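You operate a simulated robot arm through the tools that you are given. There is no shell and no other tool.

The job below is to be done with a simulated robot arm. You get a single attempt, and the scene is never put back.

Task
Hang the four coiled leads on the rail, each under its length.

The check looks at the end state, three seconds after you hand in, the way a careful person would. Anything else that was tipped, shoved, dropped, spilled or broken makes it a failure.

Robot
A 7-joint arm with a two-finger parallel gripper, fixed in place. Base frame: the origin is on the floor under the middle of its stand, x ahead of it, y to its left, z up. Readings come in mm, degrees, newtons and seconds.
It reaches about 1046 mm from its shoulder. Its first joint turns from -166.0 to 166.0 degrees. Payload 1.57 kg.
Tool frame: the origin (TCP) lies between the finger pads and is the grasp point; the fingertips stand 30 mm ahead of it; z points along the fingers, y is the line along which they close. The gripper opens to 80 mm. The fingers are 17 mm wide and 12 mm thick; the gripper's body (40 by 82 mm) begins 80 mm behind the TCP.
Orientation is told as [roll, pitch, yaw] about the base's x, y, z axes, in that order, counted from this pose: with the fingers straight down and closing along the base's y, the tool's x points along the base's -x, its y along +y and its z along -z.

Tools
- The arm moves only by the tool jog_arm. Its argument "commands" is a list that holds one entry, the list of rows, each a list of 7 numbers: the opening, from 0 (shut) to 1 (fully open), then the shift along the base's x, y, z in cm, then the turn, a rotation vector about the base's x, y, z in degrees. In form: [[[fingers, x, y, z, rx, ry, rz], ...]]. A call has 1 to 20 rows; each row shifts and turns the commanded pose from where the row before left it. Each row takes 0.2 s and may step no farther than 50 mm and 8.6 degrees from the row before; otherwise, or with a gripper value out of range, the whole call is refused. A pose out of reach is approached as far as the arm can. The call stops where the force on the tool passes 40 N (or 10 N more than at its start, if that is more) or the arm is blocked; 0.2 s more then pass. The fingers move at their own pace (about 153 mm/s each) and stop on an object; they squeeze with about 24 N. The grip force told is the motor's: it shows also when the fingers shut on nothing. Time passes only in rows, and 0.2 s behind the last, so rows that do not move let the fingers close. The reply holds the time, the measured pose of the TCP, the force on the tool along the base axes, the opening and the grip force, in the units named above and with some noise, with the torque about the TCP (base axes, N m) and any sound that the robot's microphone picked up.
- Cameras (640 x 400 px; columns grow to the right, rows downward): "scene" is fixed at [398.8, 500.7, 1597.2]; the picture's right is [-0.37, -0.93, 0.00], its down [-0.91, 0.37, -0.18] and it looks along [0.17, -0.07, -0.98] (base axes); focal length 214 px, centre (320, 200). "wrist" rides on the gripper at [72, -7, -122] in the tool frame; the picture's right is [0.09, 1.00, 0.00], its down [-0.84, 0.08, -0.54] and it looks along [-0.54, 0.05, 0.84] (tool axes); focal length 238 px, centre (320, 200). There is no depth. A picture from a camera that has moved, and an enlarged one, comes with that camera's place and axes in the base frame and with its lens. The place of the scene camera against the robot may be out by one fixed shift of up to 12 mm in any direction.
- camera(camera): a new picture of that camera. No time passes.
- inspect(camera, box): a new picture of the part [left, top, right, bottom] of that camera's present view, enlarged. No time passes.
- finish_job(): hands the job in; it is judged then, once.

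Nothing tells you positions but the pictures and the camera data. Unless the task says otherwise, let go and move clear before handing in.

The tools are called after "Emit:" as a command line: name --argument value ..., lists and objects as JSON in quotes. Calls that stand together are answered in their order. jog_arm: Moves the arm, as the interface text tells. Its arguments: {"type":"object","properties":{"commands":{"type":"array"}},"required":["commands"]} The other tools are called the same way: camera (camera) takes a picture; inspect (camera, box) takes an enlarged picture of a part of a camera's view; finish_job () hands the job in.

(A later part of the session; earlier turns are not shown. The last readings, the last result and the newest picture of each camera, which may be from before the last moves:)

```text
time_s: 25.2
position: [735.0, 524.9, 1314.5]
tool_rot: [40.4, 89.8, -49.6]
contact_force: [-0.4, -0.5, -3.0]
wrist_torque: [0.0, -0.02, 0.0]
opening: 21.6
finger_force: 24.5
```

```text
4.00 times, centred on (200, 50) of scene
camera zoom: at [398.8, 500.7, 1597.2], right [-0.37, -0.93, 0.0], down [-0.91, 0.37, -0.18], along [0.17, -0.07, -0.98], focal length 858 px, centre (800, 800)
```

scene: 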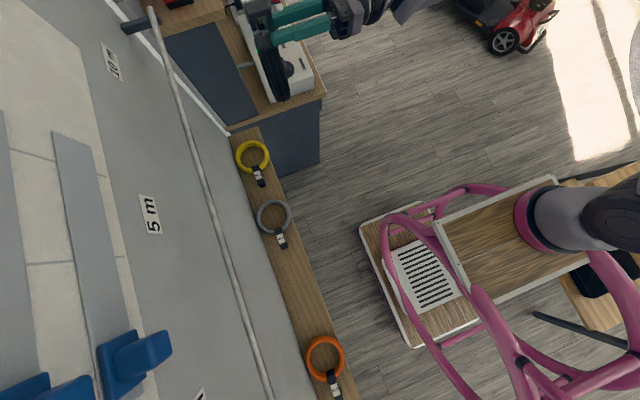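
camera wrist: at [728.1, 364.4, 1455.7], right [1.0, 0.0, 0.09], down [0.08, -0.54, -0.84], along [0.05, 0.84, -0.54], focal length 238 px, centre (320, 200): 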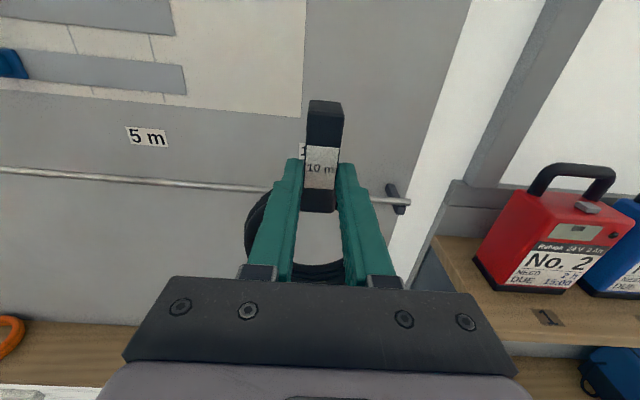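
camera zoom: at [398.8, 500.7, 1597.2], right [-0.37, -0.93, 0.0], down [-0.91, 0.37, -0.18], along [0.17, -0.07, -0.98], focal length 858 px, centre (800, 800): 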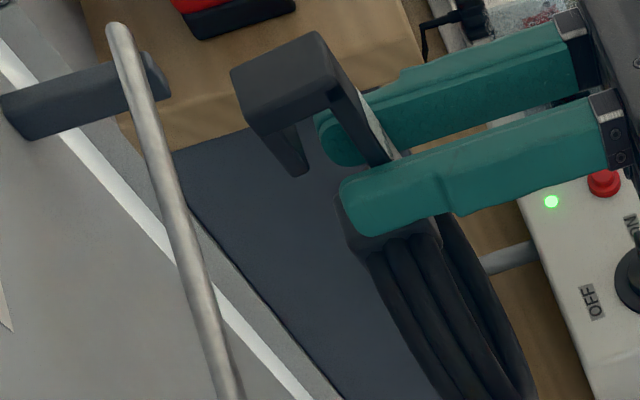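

The lead slid about 20 mm deeper into the grip, so the fingers now block the hook mouth. I'll take it back to its free spot on the shelf and regrasp it with the tips flush.

Emit:
jog_arm --commands '[[[0.1, 0, -4, 0, 0, 0, 0], [0.1, -1, -4, 0, 0, 0, 0], [0.1, -2.5, -1, -1, 0, 0, 0], [0.1, -2.5, 0, -2, -4.94, -4.94, 4.94], [0.1, -2.5, 0, -2, -4.94, -4.94, 4.94], [0.1, -2.5, 0, -2, -4.94, -4.94, 4.94], [0.1, -2.5, 0, -2, -4.94, -4.94, 4.94], [0.1, -2.5, 0, -2, -4.94, -4.94, 4.94], [0.1, -2.5, 0, -2, -4.94, -4.94, 4.94], [0.1, -2.5, 0, -2, -4.94, -4.94, 4.94], [0.1, 0, 0, 0, 0, 0, 0]]]'

Emit:
camera --camera "scene"

Emit:
camera --camera "wrist"

```text
time_s: 27.6
position: [526.0, 432.7, 1163.8]
tool_rot: [26.4, 41.7, -26.5]
contact_force: [0.4, 1.0, -3.5]
wrist_torque: [0.05, 0.12, 0.01]
opening: 21.6
finger_force: 24.1
```

```text
taken
```

scene: 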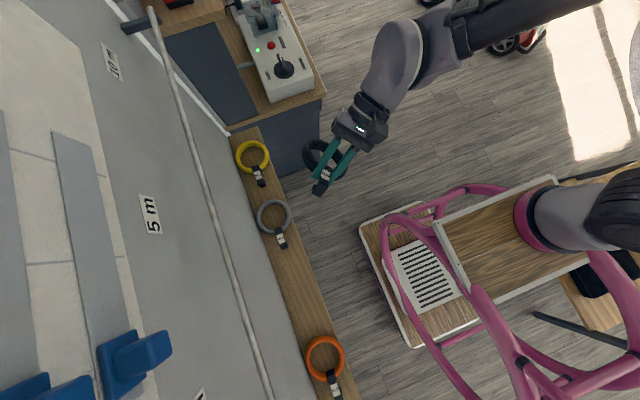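

```text
taken
camera wrist: at [512.8, 373.1, 1291.8], right [0.6, 0.7, 0.39], down [0.79, -0.59, -0.17], along [0.11, 0.41, -0.9], focal length 238 px, centre (320, 200)
```

wrist: 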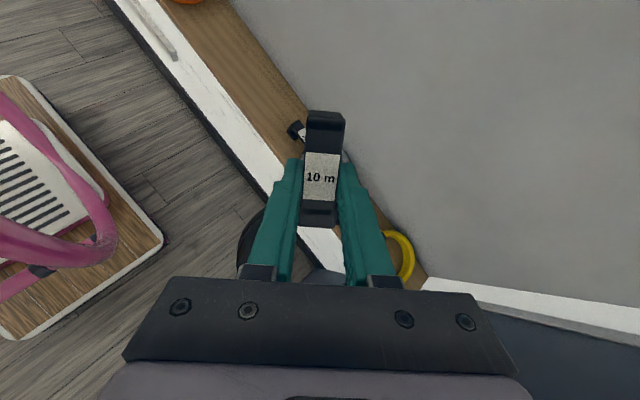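

Continuing back toward the free shelf spot with the fingers turning down.

Emit:
jog_arm --commands '[[[0.1, -2.5, 0, -1.5, -4.94, -4.94, 4.94], [0.1, -2.5, 0, -1.5, -4.94, -4.94, 4.94], [0.1, -2.5, 0, -1.5, -4.94, -4.94, 4.94], [0.1, -2.5, 0, -1.5, -4.94, -4.94, 4.94], [0.1, -2.5, 0, -1.5, -4.94, -4.94, 4.94], [0.1, -2.5, 0, -1.5, -4.94, -4.94, 4.94], [0.1, -2.5, 0, -1.5, -4.94, -4.94, 4.94], [0.1, -3, 0, -2, 0, 0, 0], [0.1, -3, 1, -2, 0, 0, 0], [0.1, -3, 2, -2, 0, 0, 0], [0.1, -3.4, 3, -2, 0, 0, 0], [0.1, 0, 3, -1, 0, 0, 0], [0.1, 0, 0, 0, 0, 0, 0]]]'

Emit:
camera --camera "scene"

Emit:
camera --camera "wrist"

```text
time_s: 30.4
position: [223.8, 524.3, 969.1]
tool_rot: [-0.1, 0.0, 0.0]
contact_force: [-0.7, -0.2, -3.7]
wrist_torque: [0.04, 0.21, 0.0]
opening: 21.7
finger_force: 23.8
```

```text
taken
```

scene: 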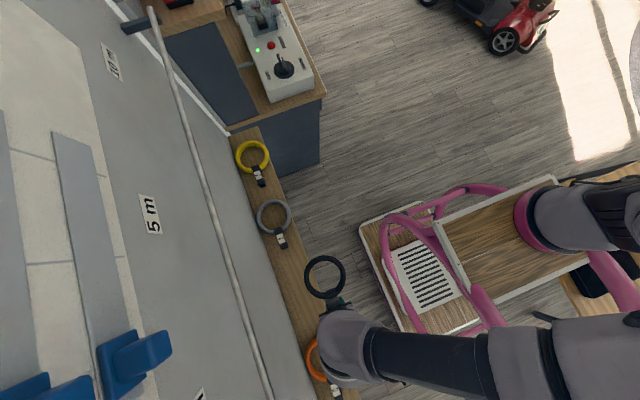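

```text
taken
camera wrist: at [152.3, 519.2, 1091.4], right [-0.09, 1.0, 0.0], down [0.84, 0.08, 0.54], along [0.54, 0.05, -0.84], focal length 238 px, centre (320, 200)
```

wrist: 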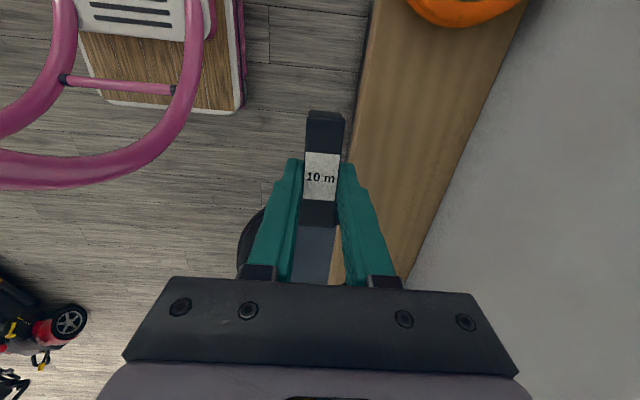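

Now sliding over the shelf and lowering to set it down.

Emit:
jog_arm --commands '[[[0.1, 0.1, 3, 0, 0, 0, 0], [0.1, 0.1, 3, 0, 0, 0, 0], [0.1, 0.1, 3.2, 0, 0, 0, 0], [0.1, 0, 0, -2.5, 0, 0, 0], [0.1, 0, 0, -2.5, 0, 0, 0], [0.1, 0, 0, -2, 0, 0, 0], [0.1, 0, 0, -0.5, 0, 0, 0], [0.1, 0, 0, -0.3, 0, 0, 0], [0.1, 0, 0, 0, 0, 0, 0]]]'

Emit:
camera --camera "wrist"

Emit:
camera --camera "scene"

```text
time_s: 32.4
position: [229.3, 616.8, 893.3]
tool_rot: [0.1, -0.1, -0.1]
contact_force: [1.4, -8.1, 15.5]
wrist_torque: [-0.07, 0.61, -0.24]
opening: 22.0
finger_force: 24.1
```

```text
taken
camera wrist: at [157.2, 611.9, 1015.7], right [-0.09, 1.0, 0.0], down [0.84, 0.08, 0.54], along [0.54, 0.05, -0.84], focal length 238 px, centre (320, 200)
```

wrist: 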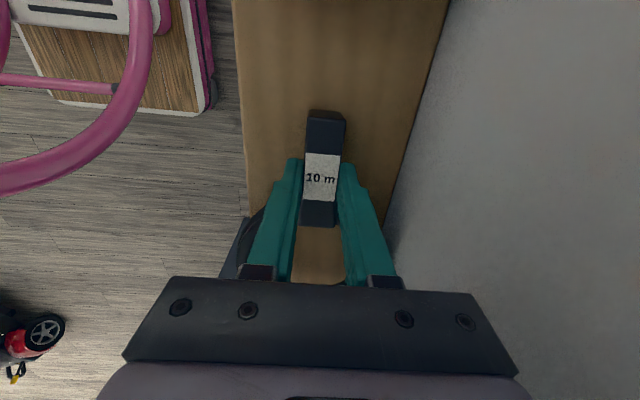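

```text
taken
```

scene: 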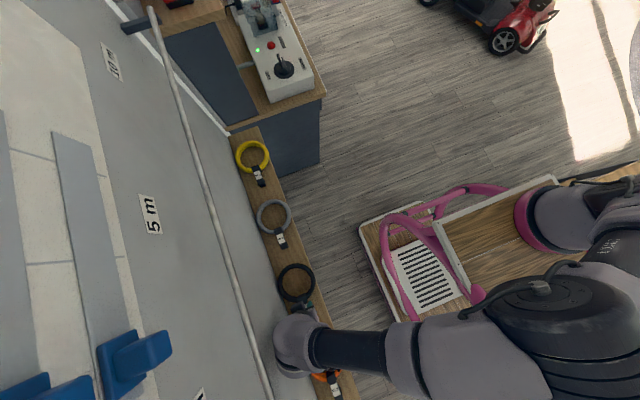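

Contact with the shelf (15 N). Releasing gently and rising to look.

Emit:
jog_arm --commands '[[[0.1, 0, 0, 0.4, 0, 0, 0], [0.5, 0, 0, 0, 0, 0, 0], [0.7, 0, 0, 0, 0, 0, 0], [0.7, 0, 0, 2, 0, 0, 0], [0.7, 0, 0, 2.5, 0, 0, 0], [0.7, 0, 0, 0, 0, 0, 0]]]'

Emit:
inspect --camera "wrist" --box '[220, 75, 420, 200]'

Emit:
camera --camera "wrist"

```text
time_s: 33.8
position: [229.0, 616.6, 940.9]
tool_rot: [0.0, 0.0, 0.0]
contact_force: [1.1, -0.3, 0.2]
wrist_torque: [0.01, 0.01, 0.07]
opening: 56.0
finger_force: 0.1
```

```text
3.20 times, centred on (320, 138) of wrist
camera zoom: at [156.0, 610.8, 1063.1], right [-0.09, 1.0, 0.0], down [0.84, 0.08, 0.54], along [0.54, 0.05, -0.84], focal length 763 px, centre (320, 400)
```

zoom: 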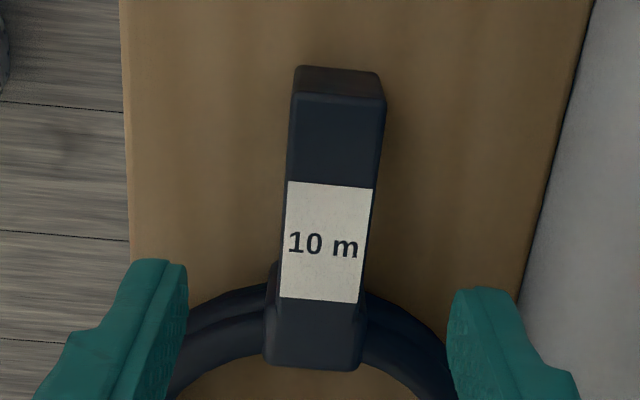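

```text
taken
camera wrist: at [156.0, 610.8, 1063.1], right [-0.09, 1.0, 0.0], down [0.84, 0.08, 0.54], along [0.54, 0.05, -0.84], focal length 238 px, centre (320, 200)
```

wrist: 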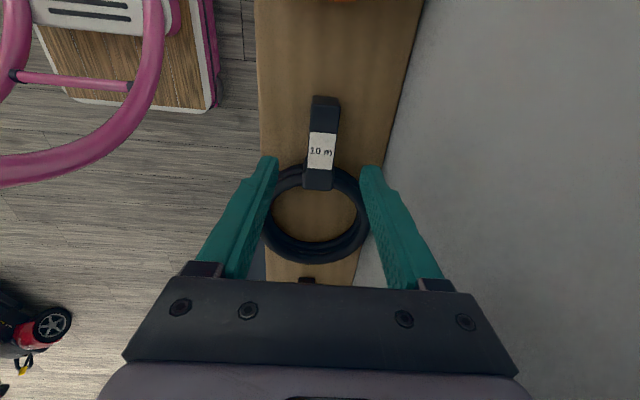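

The lead lies flat again, label from x≈210 to 240, centre y≈618. I'll regrasp at TCP (232, 618, 903.5).

Emit:
jog_arm --commands '[[[0.7, 0.3, 0.15, -2, 0, 0, 0], [0.7, 0, 0, -1.7, 0, 0, 0], [0.7, 0, 0, 0, 0, 0, 0]]]'

Emit:
inspect --camera "wrist" --box '[220, 60, 420, 185]'

```text
time_s: 34.6
position: [231.1, 618.1, 905.5]
tool_rot: [-0.1, 0.0, 0.1]
contact_force: [0.0, -0.1, 0.9]
wrist_torque: [0.01, 0.01, -0.01]
opening: 55.8
finger_force: 0.0
```

```text
3.20 times, centred on (320, 122) of wrist
camera zoom: at [159.4, 612.5, 1027.1], right [-0.09, 1.0, 0.0], down [0.84, 0.08, 0.54], along [0.54, 0.05, -0.84], focal length 763 px, centre (320, 448)
```

zoom: 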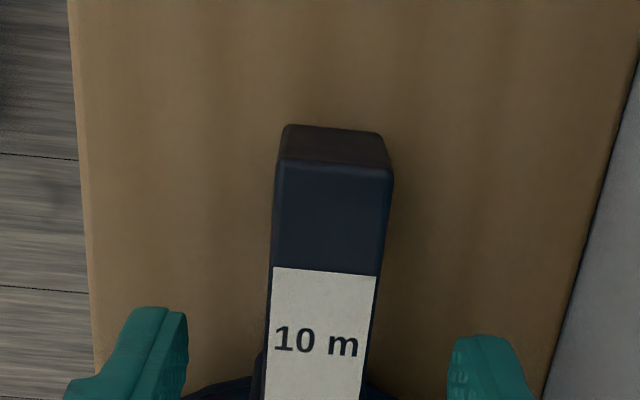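

Lowering 1.5 mm more and closing.

Emit:
jog_arm --commands '[[[0.7, 0.05, 0, -0.15, 0, 0, 0], [0.7, 0, 0, 0, 0, 0, 0], [0.15, 0, 0, 0, 0, 0, 0], [0.1, 0, 0, 0, 0, 0, 0], [0.1, 0, 0, 0, 0, 0, 0], [0.1, 0, 0, 0.5, 0, 0, 0], [0.1, 0, 0, 0.8, 0, 0, 0], [0.1, 0, 0, 1, 0, 0, 0], [0.1, 0, 0, 1, 0, 0, 0], [0.1, 0, 0, 1, 0, 0, 0], [0.1, 0, 0, 0, 0, 0, 0]]]'

Emit:
inspect --camera "wrist" --box '[220, 80, 420, 205]'

```text
time_s: 37.0
position: [230.6, 618.0, 946.9]
tool_rot: [0.0, 0.0, 0.0]
contact_force: [-1.1, -6.3, -3.6]
wrist_torque: [-0.21, 0.27, -0.43]
opening: 21.9
finger_force: 24.9
```

```text
3.20 times, centred on (320, 142) of wrist
camera zoom: at [159.2, 612.5, 1068.7], right [-0.09, 1.0, 0.0], down [0.84, 0.08, 0.54], along [0.54, 0.05, -0.84], focal length 763 px, centre (320, 384)
```

zoom: 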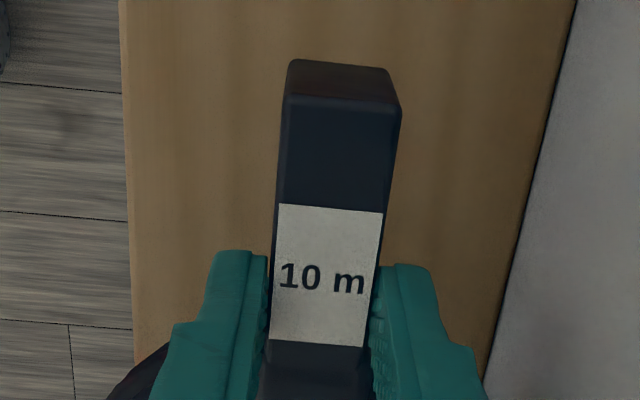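

Regrasped (slight coil touch against the wall, which ends as I pull out). Taking the same route back to the 10 m spot.

Emit:
jog_arm --commands '[[[0.1, 0, -1, 0, 0, 0, 0], [0.1, 0, -3, 0, 0, 0, 0], [0.1, 0, -4, 0, 0, 0, 0], [0.1, 0, -4, 0.5, 0, 0, 0], [0.1, 0, -4, 0.5, 0, 0, 0], [0.1, 1, -3, 1, 0, 0, 0], [0.1, 2, 0, 1.5, 4.94, 4.94, -4.94], [0.1, 2.5, 0, 2, 4.94, 4.94, -4.94], [0.1, 2.5, 0, 2, 4.94, 4.94, -4.94], [0.1, 2.5, 0, 2, 4.94, 4.94, -4.94], [0.1, 2.5, 0, 2, 4.94, 4.94, -4.94], [0.1, 2.5, 0, 2, 4.94, 4.94, -4.94], [0.1, 2.5, 0, 2, 4.94, 4.94, -4.94], [0.1, 2.5, 0, 2, 4.94, 4.94, -4.94], [0.1, 2.5, 0, 2, 4.94, 4.94, -4.94], [0.1, 2.5, 0, 2, 4.94, 4.94, -4.94], [0.1, 2.5, 0, 2, 4.94, 4.94, -4.94], [0.1, 2.5, 0, 2, 4.94, 4.94, -4.94], [0.1, 2.5, 0, 2, 4.94, 4.94, -4.94], [0.1, 2.5, 0, 2, 4.94, 4.94, -4.94]]]'

Emit:
camera --camera "wrist"

Emit:
camera --camera "scene"

```text
time_s: 41.2
position: [586.2, 429.0, 1243.7]
tool_rot: [66.9, 89.8, -23.0]
contact_force: [-1.3, 0.2, -4.0]
wrist_torque: [-0.12, -0.01, 0.04]
opening: 21.5
finger_force: 24.1
```

```text
taken
camera wrist: at [580.4, 308.2, 1315.1], right [1.0, 0.0, 0.09], down [0.08, -0.54, -0.84], along [0.05, 0.84, -0.54], focal length 238 px, centre (320, 200)
```

wrist: 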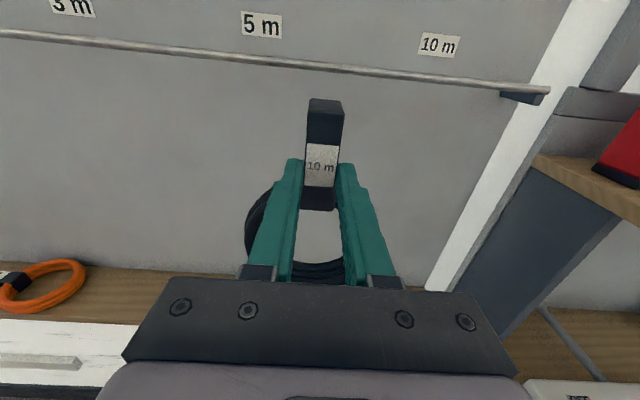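

```text
taken
```

scene: 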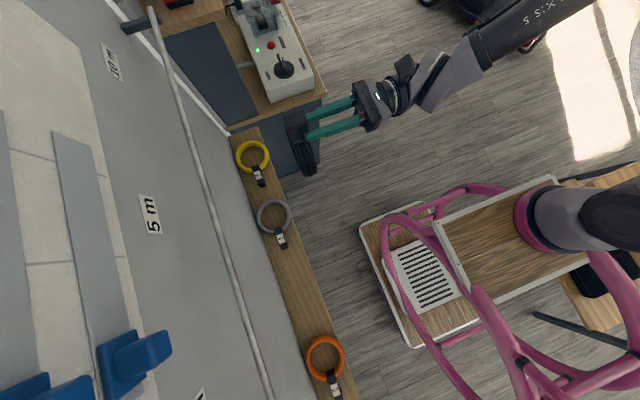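

Held properly. Moving to the 10 m position at mouth height (TCP z≈1295) but still in front of the rail.

Emit:
jog_arm --commands '[[[0.1, 2.5, 0, 1, 0, 0, 0], [0.1, 2.5, 0, 1, 0, 0, 0], [0.1, 2.5, 0, 1, 0, 0, 0], [0.1, 2.5, 1, 1, 0, 0, 0], [0.1, 2.5, 2, 1, 0, 0, 0], [0.1, 2.4, 3, 0.2, 0, 0, 0], [0.1, 0, 3, 0, 0, 0, 0], [0.1, 0, 2.5, 0, 0, 0, 0], [0.1, 0, 0, 0, 0, 0, 0]]]'

Emit:
inspect --camera "wrist" --box '[220, 80, 420, 205]'

Emit:
inspect --camera "scene" --box '[120, 0, 280, 100]'

```text
time_s: 43.2
position: [736.1, 545.2, 1293.8]
tool_rot: [35.6, 89.8, -54.3]
contact_force: [-1.0, -0.7, -3.1]
wrist_torque: [-0.09, 0.01, 0.0]
opening: 21.5
finger_force: 23.8
```

```text
3.20 times, centred on (320, 142) of wrist
camera zoom: at [729.2, 424.0, 1366.5], right [1.0, 0.0, 0.09], down [0.08, -0.54, -0.84], along [0.05, 0.84, -0.54], focal length 763 px, centre (320, 384)
```

zoom: 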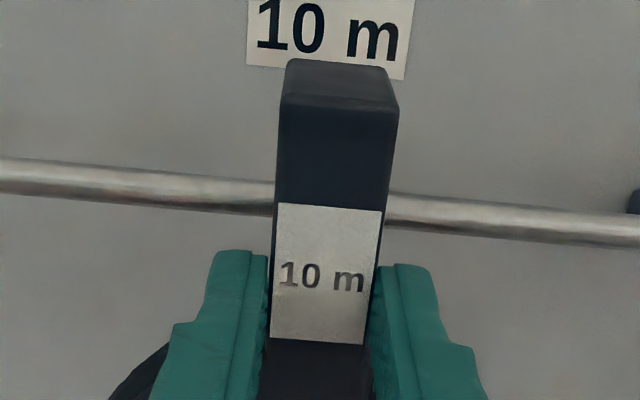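

```text
4.00 times, centred on (200, 50) of scene
camera zoom: at [398.8, 500.7, 1597.2], right [-0.37, -0.93, 0.0], down [-0.91, 0.37, -0.18], along [0.17, -0.07, -0.98], focal length 858 px, centre (800, 800)
```

zoom: 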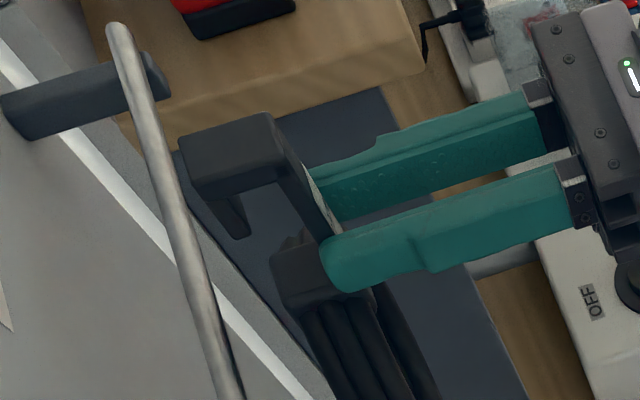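

The mouth (between lip and clamp) is level with the rail with 7–10 mm clearance on each side. Advancing toward the wall slowly.

Emit:
jog_arm --commands '[[[0.1, 0, 1, 0, 0, 0, 0], [0.1, 0, 1, 0, 0, 0, 0], [0.1, 0, 1, 0, 0, 0, 0], [0.1, 0, 0.8, 0, 0, 0, 0], [0.1, 0, 0, 0, 0, 0, 0]]]'

Emit:
inspect --camera "wrist" --box '[220, 80, 420, 205]'

Emit:
inspect --camera "scene" --box '[120, 0, 220, 62]'

```text
time_s: 44.4
position: [735.9, 581.3, 1293.2]
tool_rot: [31.8, 89.8, -58.0]
contact_force: [0.1, 0.3, -3.9]
wrist_torque: [-0.12, 0.01, -0.01]
opening: 21.5
finger_force: 23.7
```

```text
3.20 times, centred on (320, 142) of wrist
camera zoom: at [728.8, 461.1, 1365.4], right [1.0, 0.0, 0.09], down [0.08, -0.54, -0.84], along [0.05, 0.84, -0.54], focal length 763 px, centre (320, 384)
```

zoom: 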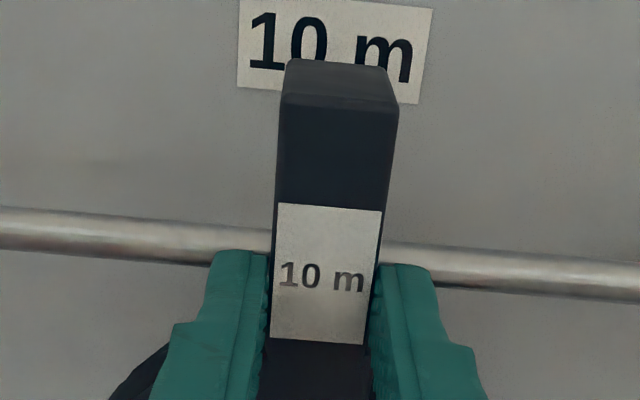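

```text
6.40 times, centred on (170, 31) of scene
camera zoom: at [398.8, 500.7, 1597.2], right [-0.37, -0.93, 0.0], down [-0.91, 0.37, -0.18], along [0.17, -0.07, -0.98], focal length 1373 px, centre (1280, 1282)
```

zoom: 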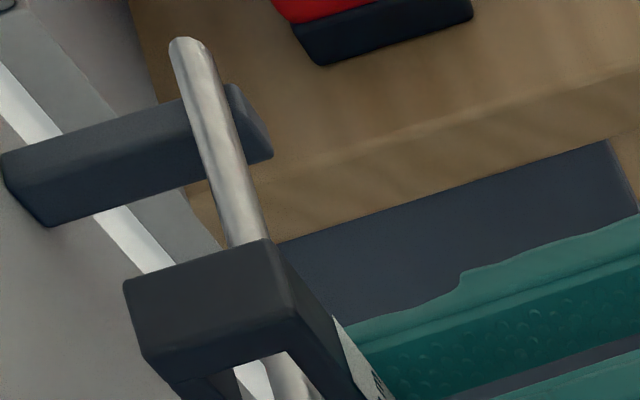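

No contact; the rail is now inside the mouth. Checking lip position relative to the rail.

Emit:
inspect --camera "scene" --box '[120, 30, 220, 92]'

```text
6.40 times, centred on (170, 61) of scene
camera zoom: at [398.8, 500.7, 1597.2], right [-0.37, -0.93, 0.0], down [-0.91, 0.37, -0.18], along [0.17, -0.07, -0.98], focal length 1373 px, centre (1280, 1090)
```

zoom: 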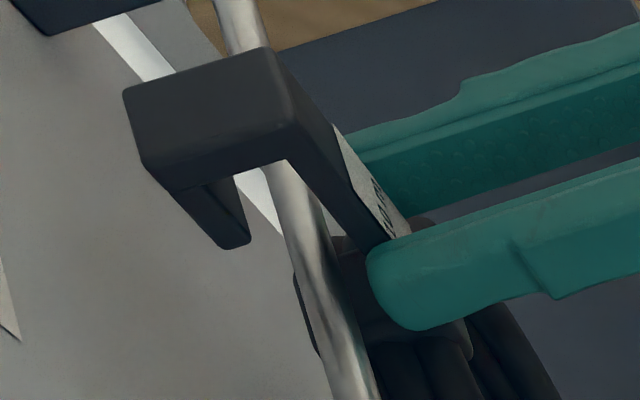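

From the scene geometry the rail is in the mouth but nearer the lip, so I'll advance about 3.5 mm more and begin lowering in small steps.

Emit:
jog_arm --commands '[[[0.1, 0, 0.35, 0, 0, 0, 0], [0.1, 0, 0, 0, 0, 0, 0]]]'

Emit:
inspect --camera "scene" --box '[130, 40, 210, 90]'

```text
time_s: 45.0
position: [735.8, 585.5, 1293.9]
tool_rot: [43.8, 89.8, -46.2]
contact_force: [-0.8, -0.2, -4.1]
wrist_torque: [-0.14, 0.01, 0.0]
opening: 21.8
finger_force: 23.8
```

```text
8.00 times, centred on (170, 65) of scene
camera zoom: at [398.8, 500.7, 1597.2], right [-0.37, -0.93, 0.0], down [-0.91, 0.37, -0.18], along [0.17, -0.07, -0.98], focal length 1716 px, centre (1520, 1280)
```

zoom: 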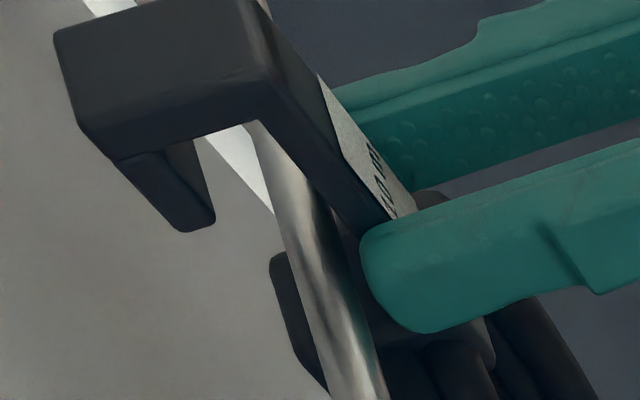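

The fingertips nearly reach the rail; I'll creep forward in 1 mm steps to find light fingertip contact as a reference.

Emit:
jog_arm --commands '[[[0.1, 0, 0.1, 0, 0, 0, 0], [0.1, 0, 0.1, 0, 0, 0, 0], [0.1, 0, 0, 0, 0, 0, 0]]]'

Emit:
jog_arm --commands '[[[0.1, 0, 0.1, 0, 0, 0, 0], [0.1, 0, 0, 0, 0, 0, 0]]]'

Emit:
inspect --camera "scene" --box '[130, 40, 210, 90]'

```text
time_s: 45.8
position: [735.9, 587.4, 1292.6]
tool_rot: [39.8, 89.8, -50.1]
contact_force: [-0.1, 0.1, -3.0]
wrist_torque: [-0.1, 0.0, -0.02]
opening: 21.8
finger_force: 24.5
```

```text
time_s: 46.4
position: [736.1, 588.0, 1292.5]
tool_rot: [38.0, 89.9, -51.9]
contact_force: [0.3, -2.3, -2.9]
wrist_torque: [-0.11, -0.01, -0.04]
opening: 21.7
finger_force: 24.2
```

```text
8.00 times, centred on (170, 65) of scene
camera zoom: at [398.8, 500.7, 1597.2], right [-0.37, -0.93, 0.0], down [-0.91, 0.37, -0.18], along [0.17, -0.07, -0.98], focal length 1716 px, centre (1520, 1280)
```

zoom: 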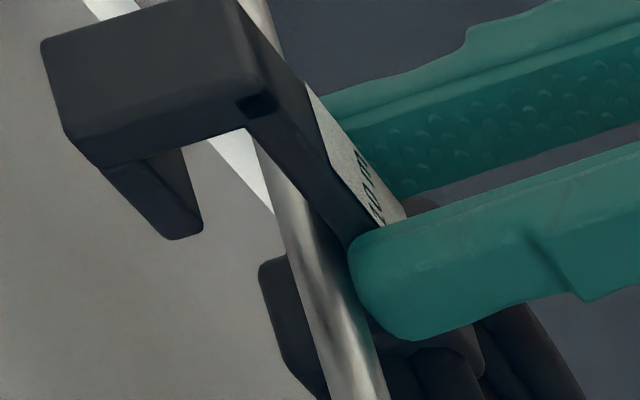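

Fingertip contact found at TCP y≈588 (so rail centre y≈623). Now lowering in small steps, easing forward as the fingers pass under the rail.

Emit:
jog_arm --commands '[[[0.1, 0, -0.05, 0, 0, 0, 0], [0.1, 0, 0, -0.25, 0, 0, 0], [0.1, 0, 0, -0.25, 0, 0, 0], [0.1, 0, 0, 0, 0, 0, 0]]]'

Emit:
inspect --camera "scene" --box '[130, 40, 210, 90]'

Emit:
inspect --camera "wrist" --box '[220, 80, 420, 205]'

```text
time_s: 47.4
position: [735.9, 586.6, 1288.3]
tool_rot: [30.4, 89.8, -59.4]
contact_force: [-0.7, 0.5, -2.7]
wrist_torque: [-0.12, -0.02, 0.0]
opening: 21.5
finger_force: 24.4
```

```text
8.00 times, centred on (170, 65) of scene
camera zoom: at [398.8, 500.7, 1597.2], right [-0.37, -0.93, 0.0], down [-0.91, 0.37, -0.18], along [0.17, -0.07, -0.98], focal length 1716 px, centre (1520, 1280)
```

zoom: 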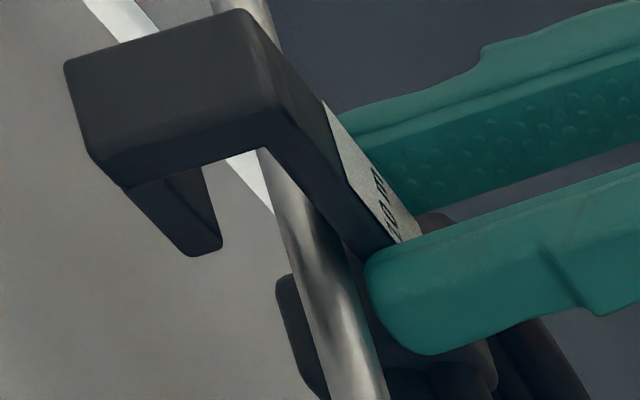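

```text
3.20 times, centred on (320, 142) of wrist
camera zoom: at [729.7, 466.8, 1360.4], right [1.0, 0.0, 0.09], down [0.08, -0.54, -0.84], along [0.05, 0.84, -0.54], focal length 763 px, centre (320, 384)
```

zoom: 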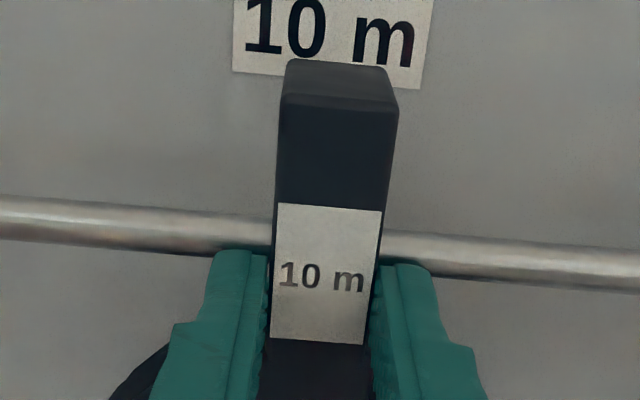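

The lip looks to be behind the rail with margin. Lowering further in small steps, watching the force.

Emit:
jog_arm --commands '[[[0.1, 0, 0, -0.2, 0, 0, 0], [0.1, 0, 0, -0.2, 0, 0, 0], [0.1, 0, 0, -0.2, 0, 0, 0], [0.1, 0, 0, 0, 0, 0, 0]]]'

Emit:
inspect --camera "scene" --box '[130, 40, 210, 90]'

```text
time_s: 48.4
position: [736.0, 587.3, 1282.6]
tool_rot: [35.9, 89.7, -53.9]
contact_force: [-0.7, -0.5, -2.3]
wrist_torque: [-0.15, 0.0, -0.01]
opening: 21.9
finger_force: 24.2
```

```text
8.00 times, centred on (170, 65) of scene
camera zoom: at [398.8, 500.7, 1597.2], right [-0.37, -0.93, 0.0], down [-0.91, 0.37, -0.18], along [0.17, -0.07, -0.98], focal length 1716 px, centre (1520, 1280)
```

zoom: 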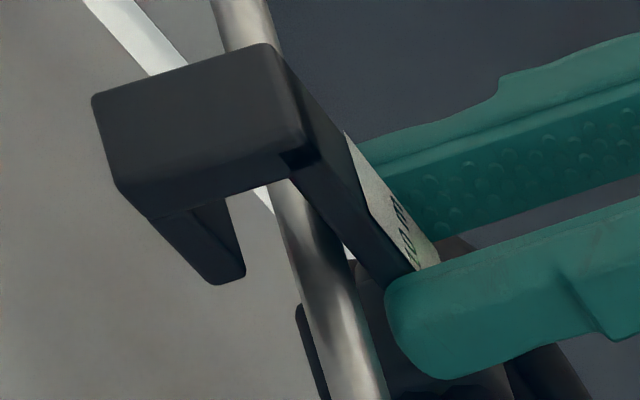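

Lip is past the rail without contact. Continuing down to seat the hook.

Emit:
jog_arm --commands '[[[0.1, 0, 0, -0.2, 0, 0, 0], [0.1, 0, 0, -0.2, 0, 0, 0], [0.1, 0, 0, -0.2, 0, 0, 0], [0.1, 0, 0, -0.15, 0, 0, 0], [0.1, 0, 0, 0, 0, 0, 0]]]'

Emit:
jog_arm --commands '[[[0.1, 0, 0, -0.1, 0, 0, 0], [0.1, 0, 0, -0.1, 0, 0, 0], [0.1, 0, 0, 0, 0, 0, 0]]]'

Emit:
inspect --camera "scene" --box '[130, 40, 210, 90]'

```text
time_s: 49.6
position: [736.2, 588.1, 1275.2]
tool_rot: [38.4, 89.9, -51.5]
contact_force: [0.2, -0.4, -2.3]
wrist_torque: [-0.12, -0.01, 0.01]
opening: 21.8
finger_force: 24.7
```

```text
time_s: 50.4
position: [734.8, 589.0, 1271.7]
tool_rot: [37.8, 89.9, -52.0]
contact_force: [-0.5, 0.0, -2.7]
wrist_torque: [-0.1, 0.01, 0.0]
opening: 21.4
finger_force: 24.3
```

```text
8.00 times, centred on (170, 65) of scene
camera zoom: at [398.8, 500.7, 1597.2], right [-0.37, -0.93, 0.0], down [-0.91, 0.37, -0.18], along [0.17, -0.07, -0.98], focal length 1716 px, centre (1520, 1280)
```

zoom: 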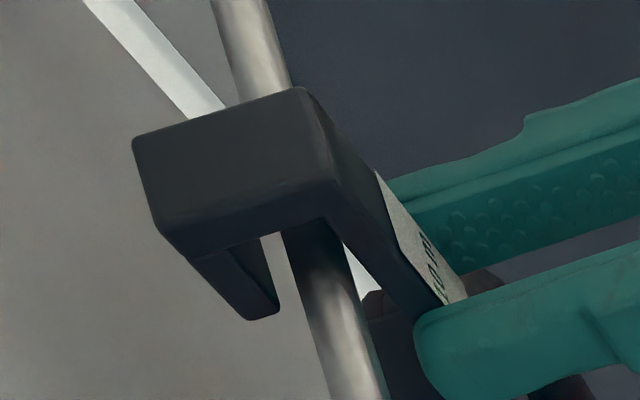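

The rail is now centred in the hook. Lowering further until the hook rests.

Emit:
jog_arm --commands '[[[0.1, 0, 0, -0.1, 0, 0, 0], [0.1, 0, 0, -0.1, 0, 0, 0], [0.1, 0, 0, 0, 0, 0, 0]]]'

Emit:
jog_arm --commands '[[[0.1, 0, 0, -0.1, 0, 0, 0], [0.1, 0, 0, 0, 0, 0, 0]]]'

Emit:
inspect --camera "scene" --box '[130, 40, 210, 90]'

```text
time_s: 51.2
position: [735.4, 587.9, 1270.8]
tool_rot: [37.6, 89.8, -52.3]
contact_force: [-0.1, -0.3, -3.6]
wrist_torque: [-0.14, 0.02, 0.0]
opening: 21.4
finger_force: 24.2
```

```text
time_s: 51.8
position: [736.5, 587.6, 1268.5]
tool_rot: [38.5, 89.8, -51.4]
contact_force: [0.6, 0.5, -2.5]
wrist_torque: [-0.12, 0.01, -0.02]
opening: 22.0
finger_force: 24.3
```

```text
8.00 times, centred on (170, 65) of scene
camera zoom: at [398.8, 500.7, 1597.2], right [-0.37, -0.93, 0.0], down [-0.91, 0.37, -0.18], along [0.17, -0.07, -0.98], focal length 1716 px, centre (1520, 1280)
```

zoom: 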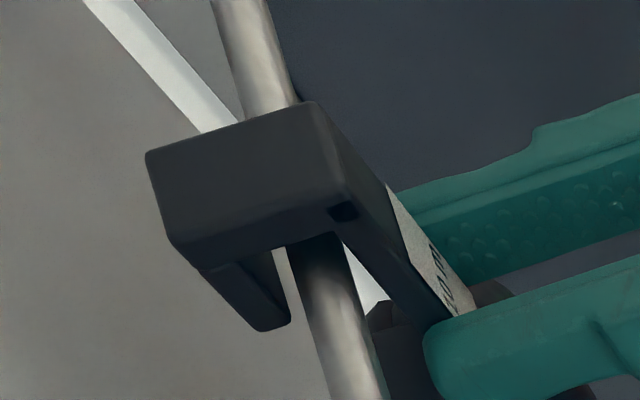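

Still no contact, a bit further to go.

Emit:
jog_arm --commands '[[[0.1, 0, 0, -0.1, 0, 0, 0], [0.1, 0, 0, -0.1, 0, 0, 0], [0.1, 0, 0, 0, 0, 0, 0]]]'

Emit:
jog_arm --commands '[[[0.1, 0, 0, -0.1, 0, 0, 0], [0.1, 0, 0, -0.05, 0, 0, 0], [0.1, 0, 0, 0, 0, 0, 0]]]'

Emit:
inspect --camera "scene" --box '[130, 40, 210, 90]'

```text
time_s: 52.6
position: [735.9, 587.6, 1267.1]
tool_rot: [39.4, 89.8, -50.4]
contact_force: [-0.4, 1.2, -2.7]
wrist_torque: [-0.07, 0.01, -0.04]
opening: 21.7
finger_force: 24.2
```

```text
time_s: 53.4
position: [736.9, 587.9, 1267.3]
tool_rot: [88.0, 90.0, -1.9]
contact_force: [0.7, 2.9, 7.4]
wrist_torque: [0.14, 0.13, -0.07]
opening: 21.5
finger_force: 24.0
```

```text
8.00 times, centred on (170, 65) of scene
camera zoom: at [398.8, 500.7, 1597.2], right [-0.37, -0.93, 0.0], down [-0.91, 0.37, -0.18], along [0.17, -0.07, -0.98], focal length 1716 px, centre (1520, 1280)
```

zoom: 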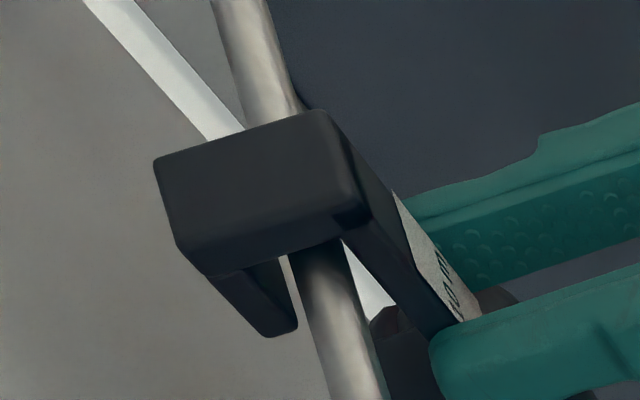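

Contact felt (7 N up): the hook rests on the rail. Opening the fingers and backing out.

Emit:
jog_arm --commands '[[[0.1, 0, 0, 0.03, 0, 0, 0], [0.4, 0, 0, 0, 0, 0, 0], [0.5, 0, 0, 0, 0, 0, 0], [0.5, 0, 0, 0, 0, 0, 0]]]'

Emit:
inspect --camera "scene" --box '[120, 30, 240, 105]'

Emit:
inspect --camera "wrist" --box '[220, 80, 420, 205]'

```text
time_s: 54.4
position: [735.5, 587.5, 1265.8]
tool_rot: [39.1, 89.8, -50.8]
contact_force: [-0.6, 0.5, -0.5]
wrist_torque: [-0.04, 0.04, -0.01]
opening: 40.1
finger_force: 0.2
```

```text
5.33 times, centred on (180, 68) of scene
camera zoom: at [398.8, 500.7, 1597.2], right [-0.37, -0.93, 0.0], down [-0.91, 0.37, -0.18], along [0.17, -0.07, -0.98], focal length 1144 px, centre (1067, 907)
```

zoom: 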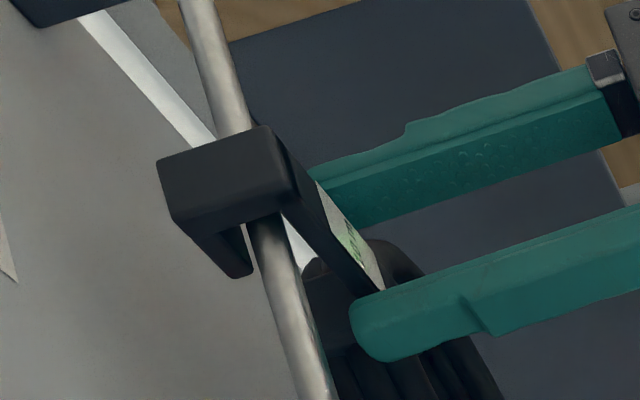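

```text
3.20 times, centred on (320, 142) of wrist
camera zoom: at [729.5, 467.2, 1338.7], right [1.0, 0.0, 0.09], down [0.08, -0.54, -0.84], along [0.05, 0.84, -0.54], focal length 763 px, centre (320, 384)
```

zoom: 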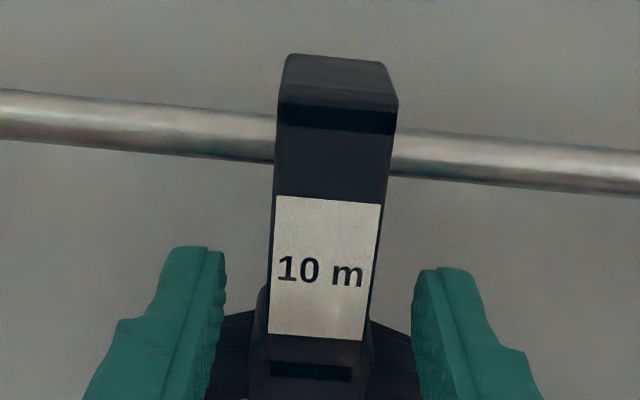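

It hangs on the rail by itself. Backing straight out.

Emit:
jog_arm --commands '[[[0.6, 0, -0.5, 0, 0, 0, 0], [0.6, 0, -1.5, 0, 0, 0, 0], [0.6, 0, -3, 0, 0, 0, 0], [0.6, 0, -4, 0, 0, 0, 0], [0.6, 0, -4, 0, 0, 0, 0], [0.6, 0, -2, 0, 0, 0, 0]]]'

Emit:
camera --camera "wrist"

Emit:
camera --camera "scene"

```text
time_s: 55.8
position: [735.5, 437.9, 1266.4]
tool_rot: [28.4, 89.9, -61.3]
contact_force: [-1.0, 0.7, 0.0]
wrist_torque: [-0.03, -0.04, 0.01]
opening: 47.8
finger_force: 0.1
```

```text
taken
camera wrist: at [728.8, 316.8, 1338.4], right [1.0, 0.0, 0.09], down [0.08, -0.54, -0.84], along [0.05, 0.84, -0.54], focal length 238 px, centre (320, 200)
```

wrist: 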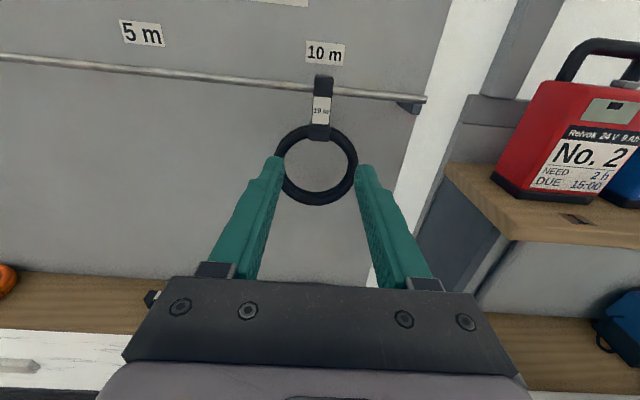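

```text
taken
```

scene: 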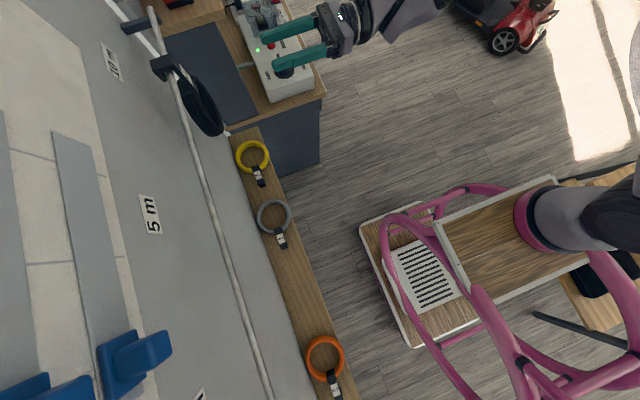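

The 10 m lead hangs neatly under its label. Next the grey 3 m lead (label centre ≈ (452, 619)); turning the fingers down while moving there.

Emit:
jog_arm --commands '[[[0.7, -1, 0, 0, 0, 0, 0], [0.7, -2, 0, -1.5, -4.94, -4.94, 4.94], [0.7, -2, 0, -2, -4.94, -4.94, 4.94], [0.7, -2, 0, -2, -4.94, -4.94, 4.94], [0.7, -2, 0, -2, -4.94, -4.94, 4.94], [0.7, -2, 0, -2, -4.94, -4.94, 4.94], [0.7, -2, 0, -2, -4.94, -4.94, 4.94], [0.7, -2, 0, -2, -4.94, -4.94, 4.94], [0.7, -2, 0, -2, -4.94, -4.94, 4.94], [0.7, -2, 0, -2, -4.94, -4.94, 4.94], [0.7, -2, 0, -2, -4.94, -4.94, 4.94], [0.7, -2, 0, -2, -4.94, -4.94, 4.94], [0.7, -2, 0, -2, -4.94, -4.94, 4.94], [0.7, -2, 0, -2, -4.94, -4.94, 4.94], [0.7, -0.65, 0, -2, -4.94, -4.94, 4.94], [0.7, 0, 2, -2, 0, 0, 0], [0.7, 0, 3, -1.1, 0, 0, 0], [0.7, 0, 3, 0, 0, 0, 0], [0.7, 0, 0, 0, 0, 0, 0]]]'

Emit:
camera --camera "wrist"

Emit:
camera --camera "scene"

```text
time_s: 59.8
position: [459.1, 518.5, 959.0]
tool_rot: [-0.1, 0.0, 0.0]
contact_force: [0.6, 0.5, 0.3]
wrist_torque: [0.03, 0.0, -0.04]
opening: 56.0
finger_force: 0.0
```

```text
taken
camera wrist: at [387.5, 511.9, 1081.5], right [-0.09, 1.0, 0.0], down [0.84, 0.08, 0.54], along [0.54, 0.05, -0.84], focal length 238 px, centre (320, 200)
```

wrist: 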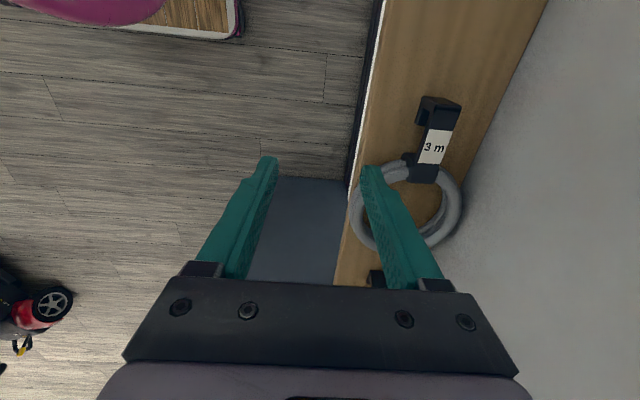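

```text
taken
```

scene: 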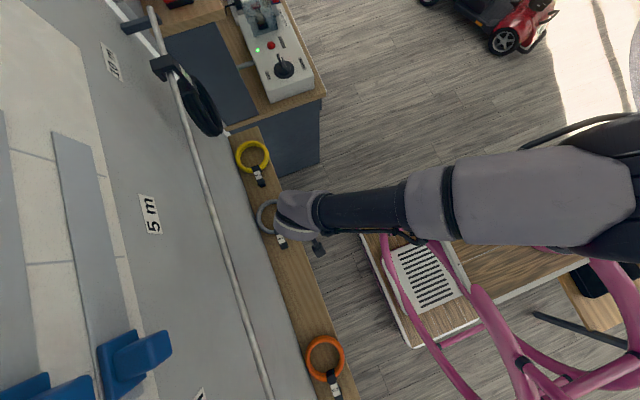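

Over the room side of the grey lead; sliding over it and measuring the label.

Emit:
jog_arm --commands '[[[0.7, 0, 2.5, 0, 0, 0, 0], [0.7, 0, 2.5, 0, 0, 0, 0], [0.7, 0, 2.5, 0, 0, 0, 0], [0.7, 0, 2.5, -0.5, 0, 0, 0], [0.7, 0, 0, -1.3, 0, 0, 0], [0.7, 0, 0, 0, 0, 0, 0]]]'

Emit:
inspect --camera "wrist" --box '[220, 75, 420, 200]'

```text
time_s: 61.2
position: [457.9, 617.5, 941.4]
tool_rot: [0.1, 0.0, 0.0]
contact_force: [0.2, 1.2, 1.0]
wrist_torque: [-0.02, -0.01, 0.01]
opening: 55.9
finger_force: 0.0
```

```text
3.20 times, centred on (320, 138) of wrist
camera zoom: at [386.5, 611.8, 1064.8], right [-0.09, 1.0, 0.0], down [0.84, 0.08, 0.54], along [0.54, 0.05, -0.84], focal length 763 px, centre (320, 400)
```

zoom: 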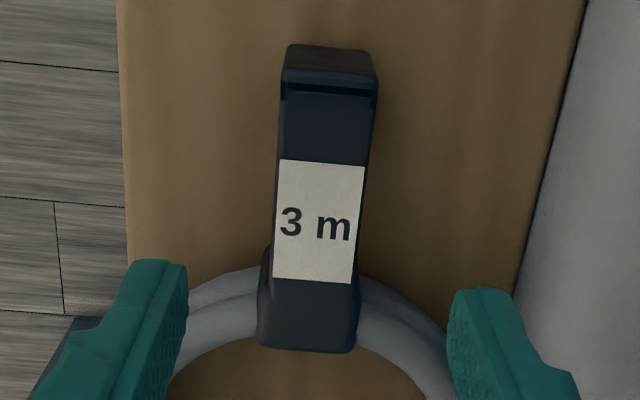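

Grey label spans x≈436–466, centre y≈617. Descending to grasp height (TCP z≈904).

Emit:
jog_arm --commands '[[[0.7, 0, -0.05, -2, 0, 0, 0], [0.7, 0, 0, -1.75, 0, 0, 0], [0.7, 0, 0, 0, 0, 0, 0]]]'

Emit:
inspect --camera "wrist" --box '[220, 60, 420, 185]'

```text
time_s: 62.0
position: [459.1, 616.4, 905.4]
tool_rot: [0.0, 0.1, 0.0]
contact_force: [-0.5, -0.4, -0.4]
wrist_torque: [0.02, -0.01, -0.01]
opening: 55.9
finger_force: 0.0
```

```text
3.20 times, centred on (320, 122) of wrist
camera zoom: at [387.2, 611.3, 1027.3], right [-0.09, 1.0, 0.0], down [0.84, 0.08, 0.54], along [0.54, 0.05, -0.84], focal length 763 px, centre (320, 448)
```

zoom: 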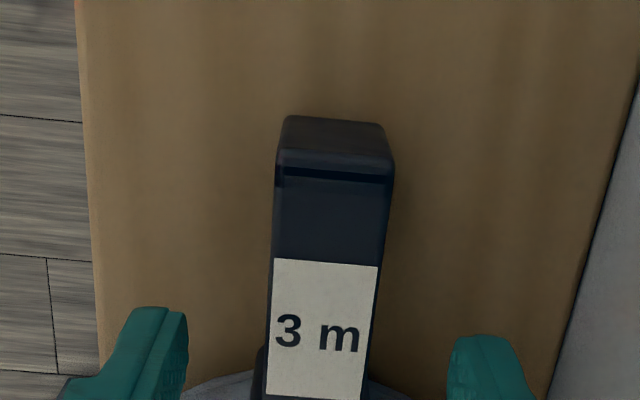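

Same alignment as before. Lowering 1.5 mm, closing and lifting.

Emit:
jog_arm --commands '[[[0.7, 0, 0, -0.15, 0, 0, 0], [0.7, 0, 0, 0, 0, 0, 0], [0.15, 0, 0, 0, 0, 0, 0], [0.1, 0, 0, 0, 0, 0, 0], [0.1, 0, 0, 0, 0, 0, 0], [0.1, 0, 0, 0.5, 0, 0, 0], [0.1, 0, 0, 0.8, 0, 0, 0], [0.1, 0, 0, 1, 0, 0, 0], [0.1, 0, 0, 1, 0, 0, 0], [0.1, 0, 0, 1, 0, 0, 0], [0.1, 0, 0, 0, 0, 0, 0]]]'

Emit:
inspect --camera "wrist" --box '[220, 80, 420, 205]'

```text
time_s: 64.4
position: [459.2, 616.5, 946.1]
tool_rot: [0.0, 0.0, 0.0]
contact_force: [0.7, -0.1, -3.3]
wrist_torque: [0.02, 0.2, -0.01]
opening: 21.6
finger_force: 23.1
```

```text
3.20 times, centred on (320, 142) of wrist
camera zoom: at [387.0, 611.6, 1068.4], right [-0.09, 1.0, 0.0], down [0.84, 0.08, 0.54], along [0.54, 0.05, -0.84], focal length 763 px, centre (320, 384)
```

zoom: 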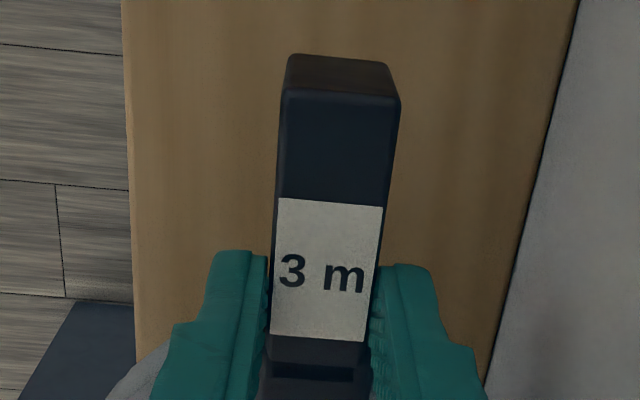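

Grey lead lifted cleanly. Pulling out and turning while moving to the 3 m position (x≈268).

Emit:
jog_arm --commands '[[[0.1, 0, -1, 0, 0, 0, 0], [0.1, 0, -3, 0, 0, 0, 0], [0.1, 0, -4, 0, 0, 0, 0], [0.1, 0, -4, 0.5, 0, 0, 0], [0.1, 0, -4, 0.5, 0, 0, 0], [0.1, 0, -3, 1, 0, 0, 0], [0.1, -1, 0, 1.5, 4.94, 4.94, -4.94], [0.1, -1.5, 0, 2.3, 4.94, 4.94, -4.94], [0.1, -1.5, 0, 2.3, 4.94, 4.94, -4.94], [0.1, -1.5, 0, 2.3, 4.94, 4.94, -4.94], [0.1, -1.5, 0, 2.3, 4.94, 4.94, -4.94], [0.1, -1.5, 0, 2.3, 4.94, 4.94, -4.94], [0.1, -1.5, 0, 2.3, 4.94, 4.94, -4.94]]]'

Emit:
camera --camera "scene"

Emit:
camera --camera "wrist"

```text
time_s: 67.2
position: [359.5, 428.3, 1119.9]
tool_rot: [26.6, 41.7, -26.5]
contact_force: [0.1, 1.8, -2.8]
wrist_torque: [-0.02, 0.04, -0.02]
opening: 21.8
finger_force: 23.5
```

```text
taken
```

scene: 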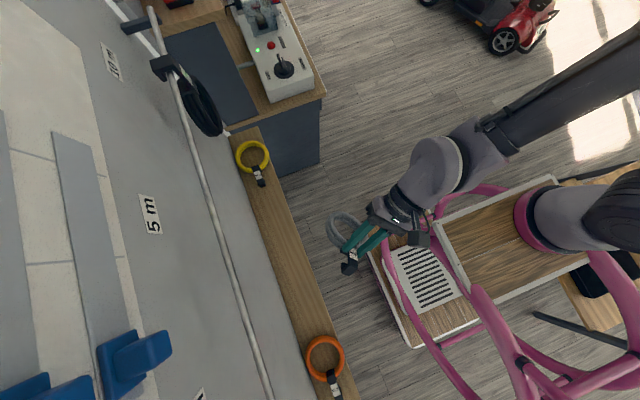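

```text
taken
camera wrist: at [347.2, 367.2, 1247.6], right [0.6, 0.7, 0.39], down [0.79, -0.59, -0.17], along [0.11, 0.41, -0.9], focal length 238 px, centre (320, 200)
```

wrist: 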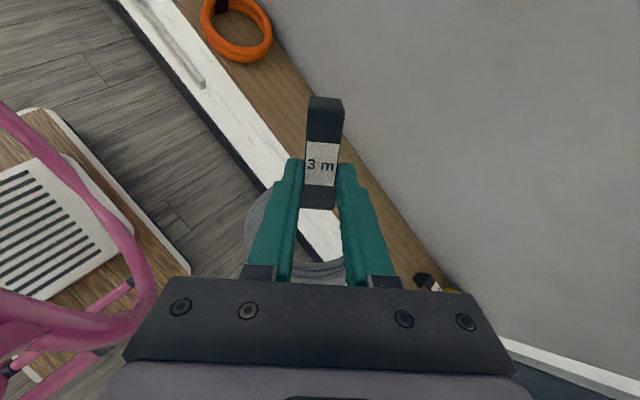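

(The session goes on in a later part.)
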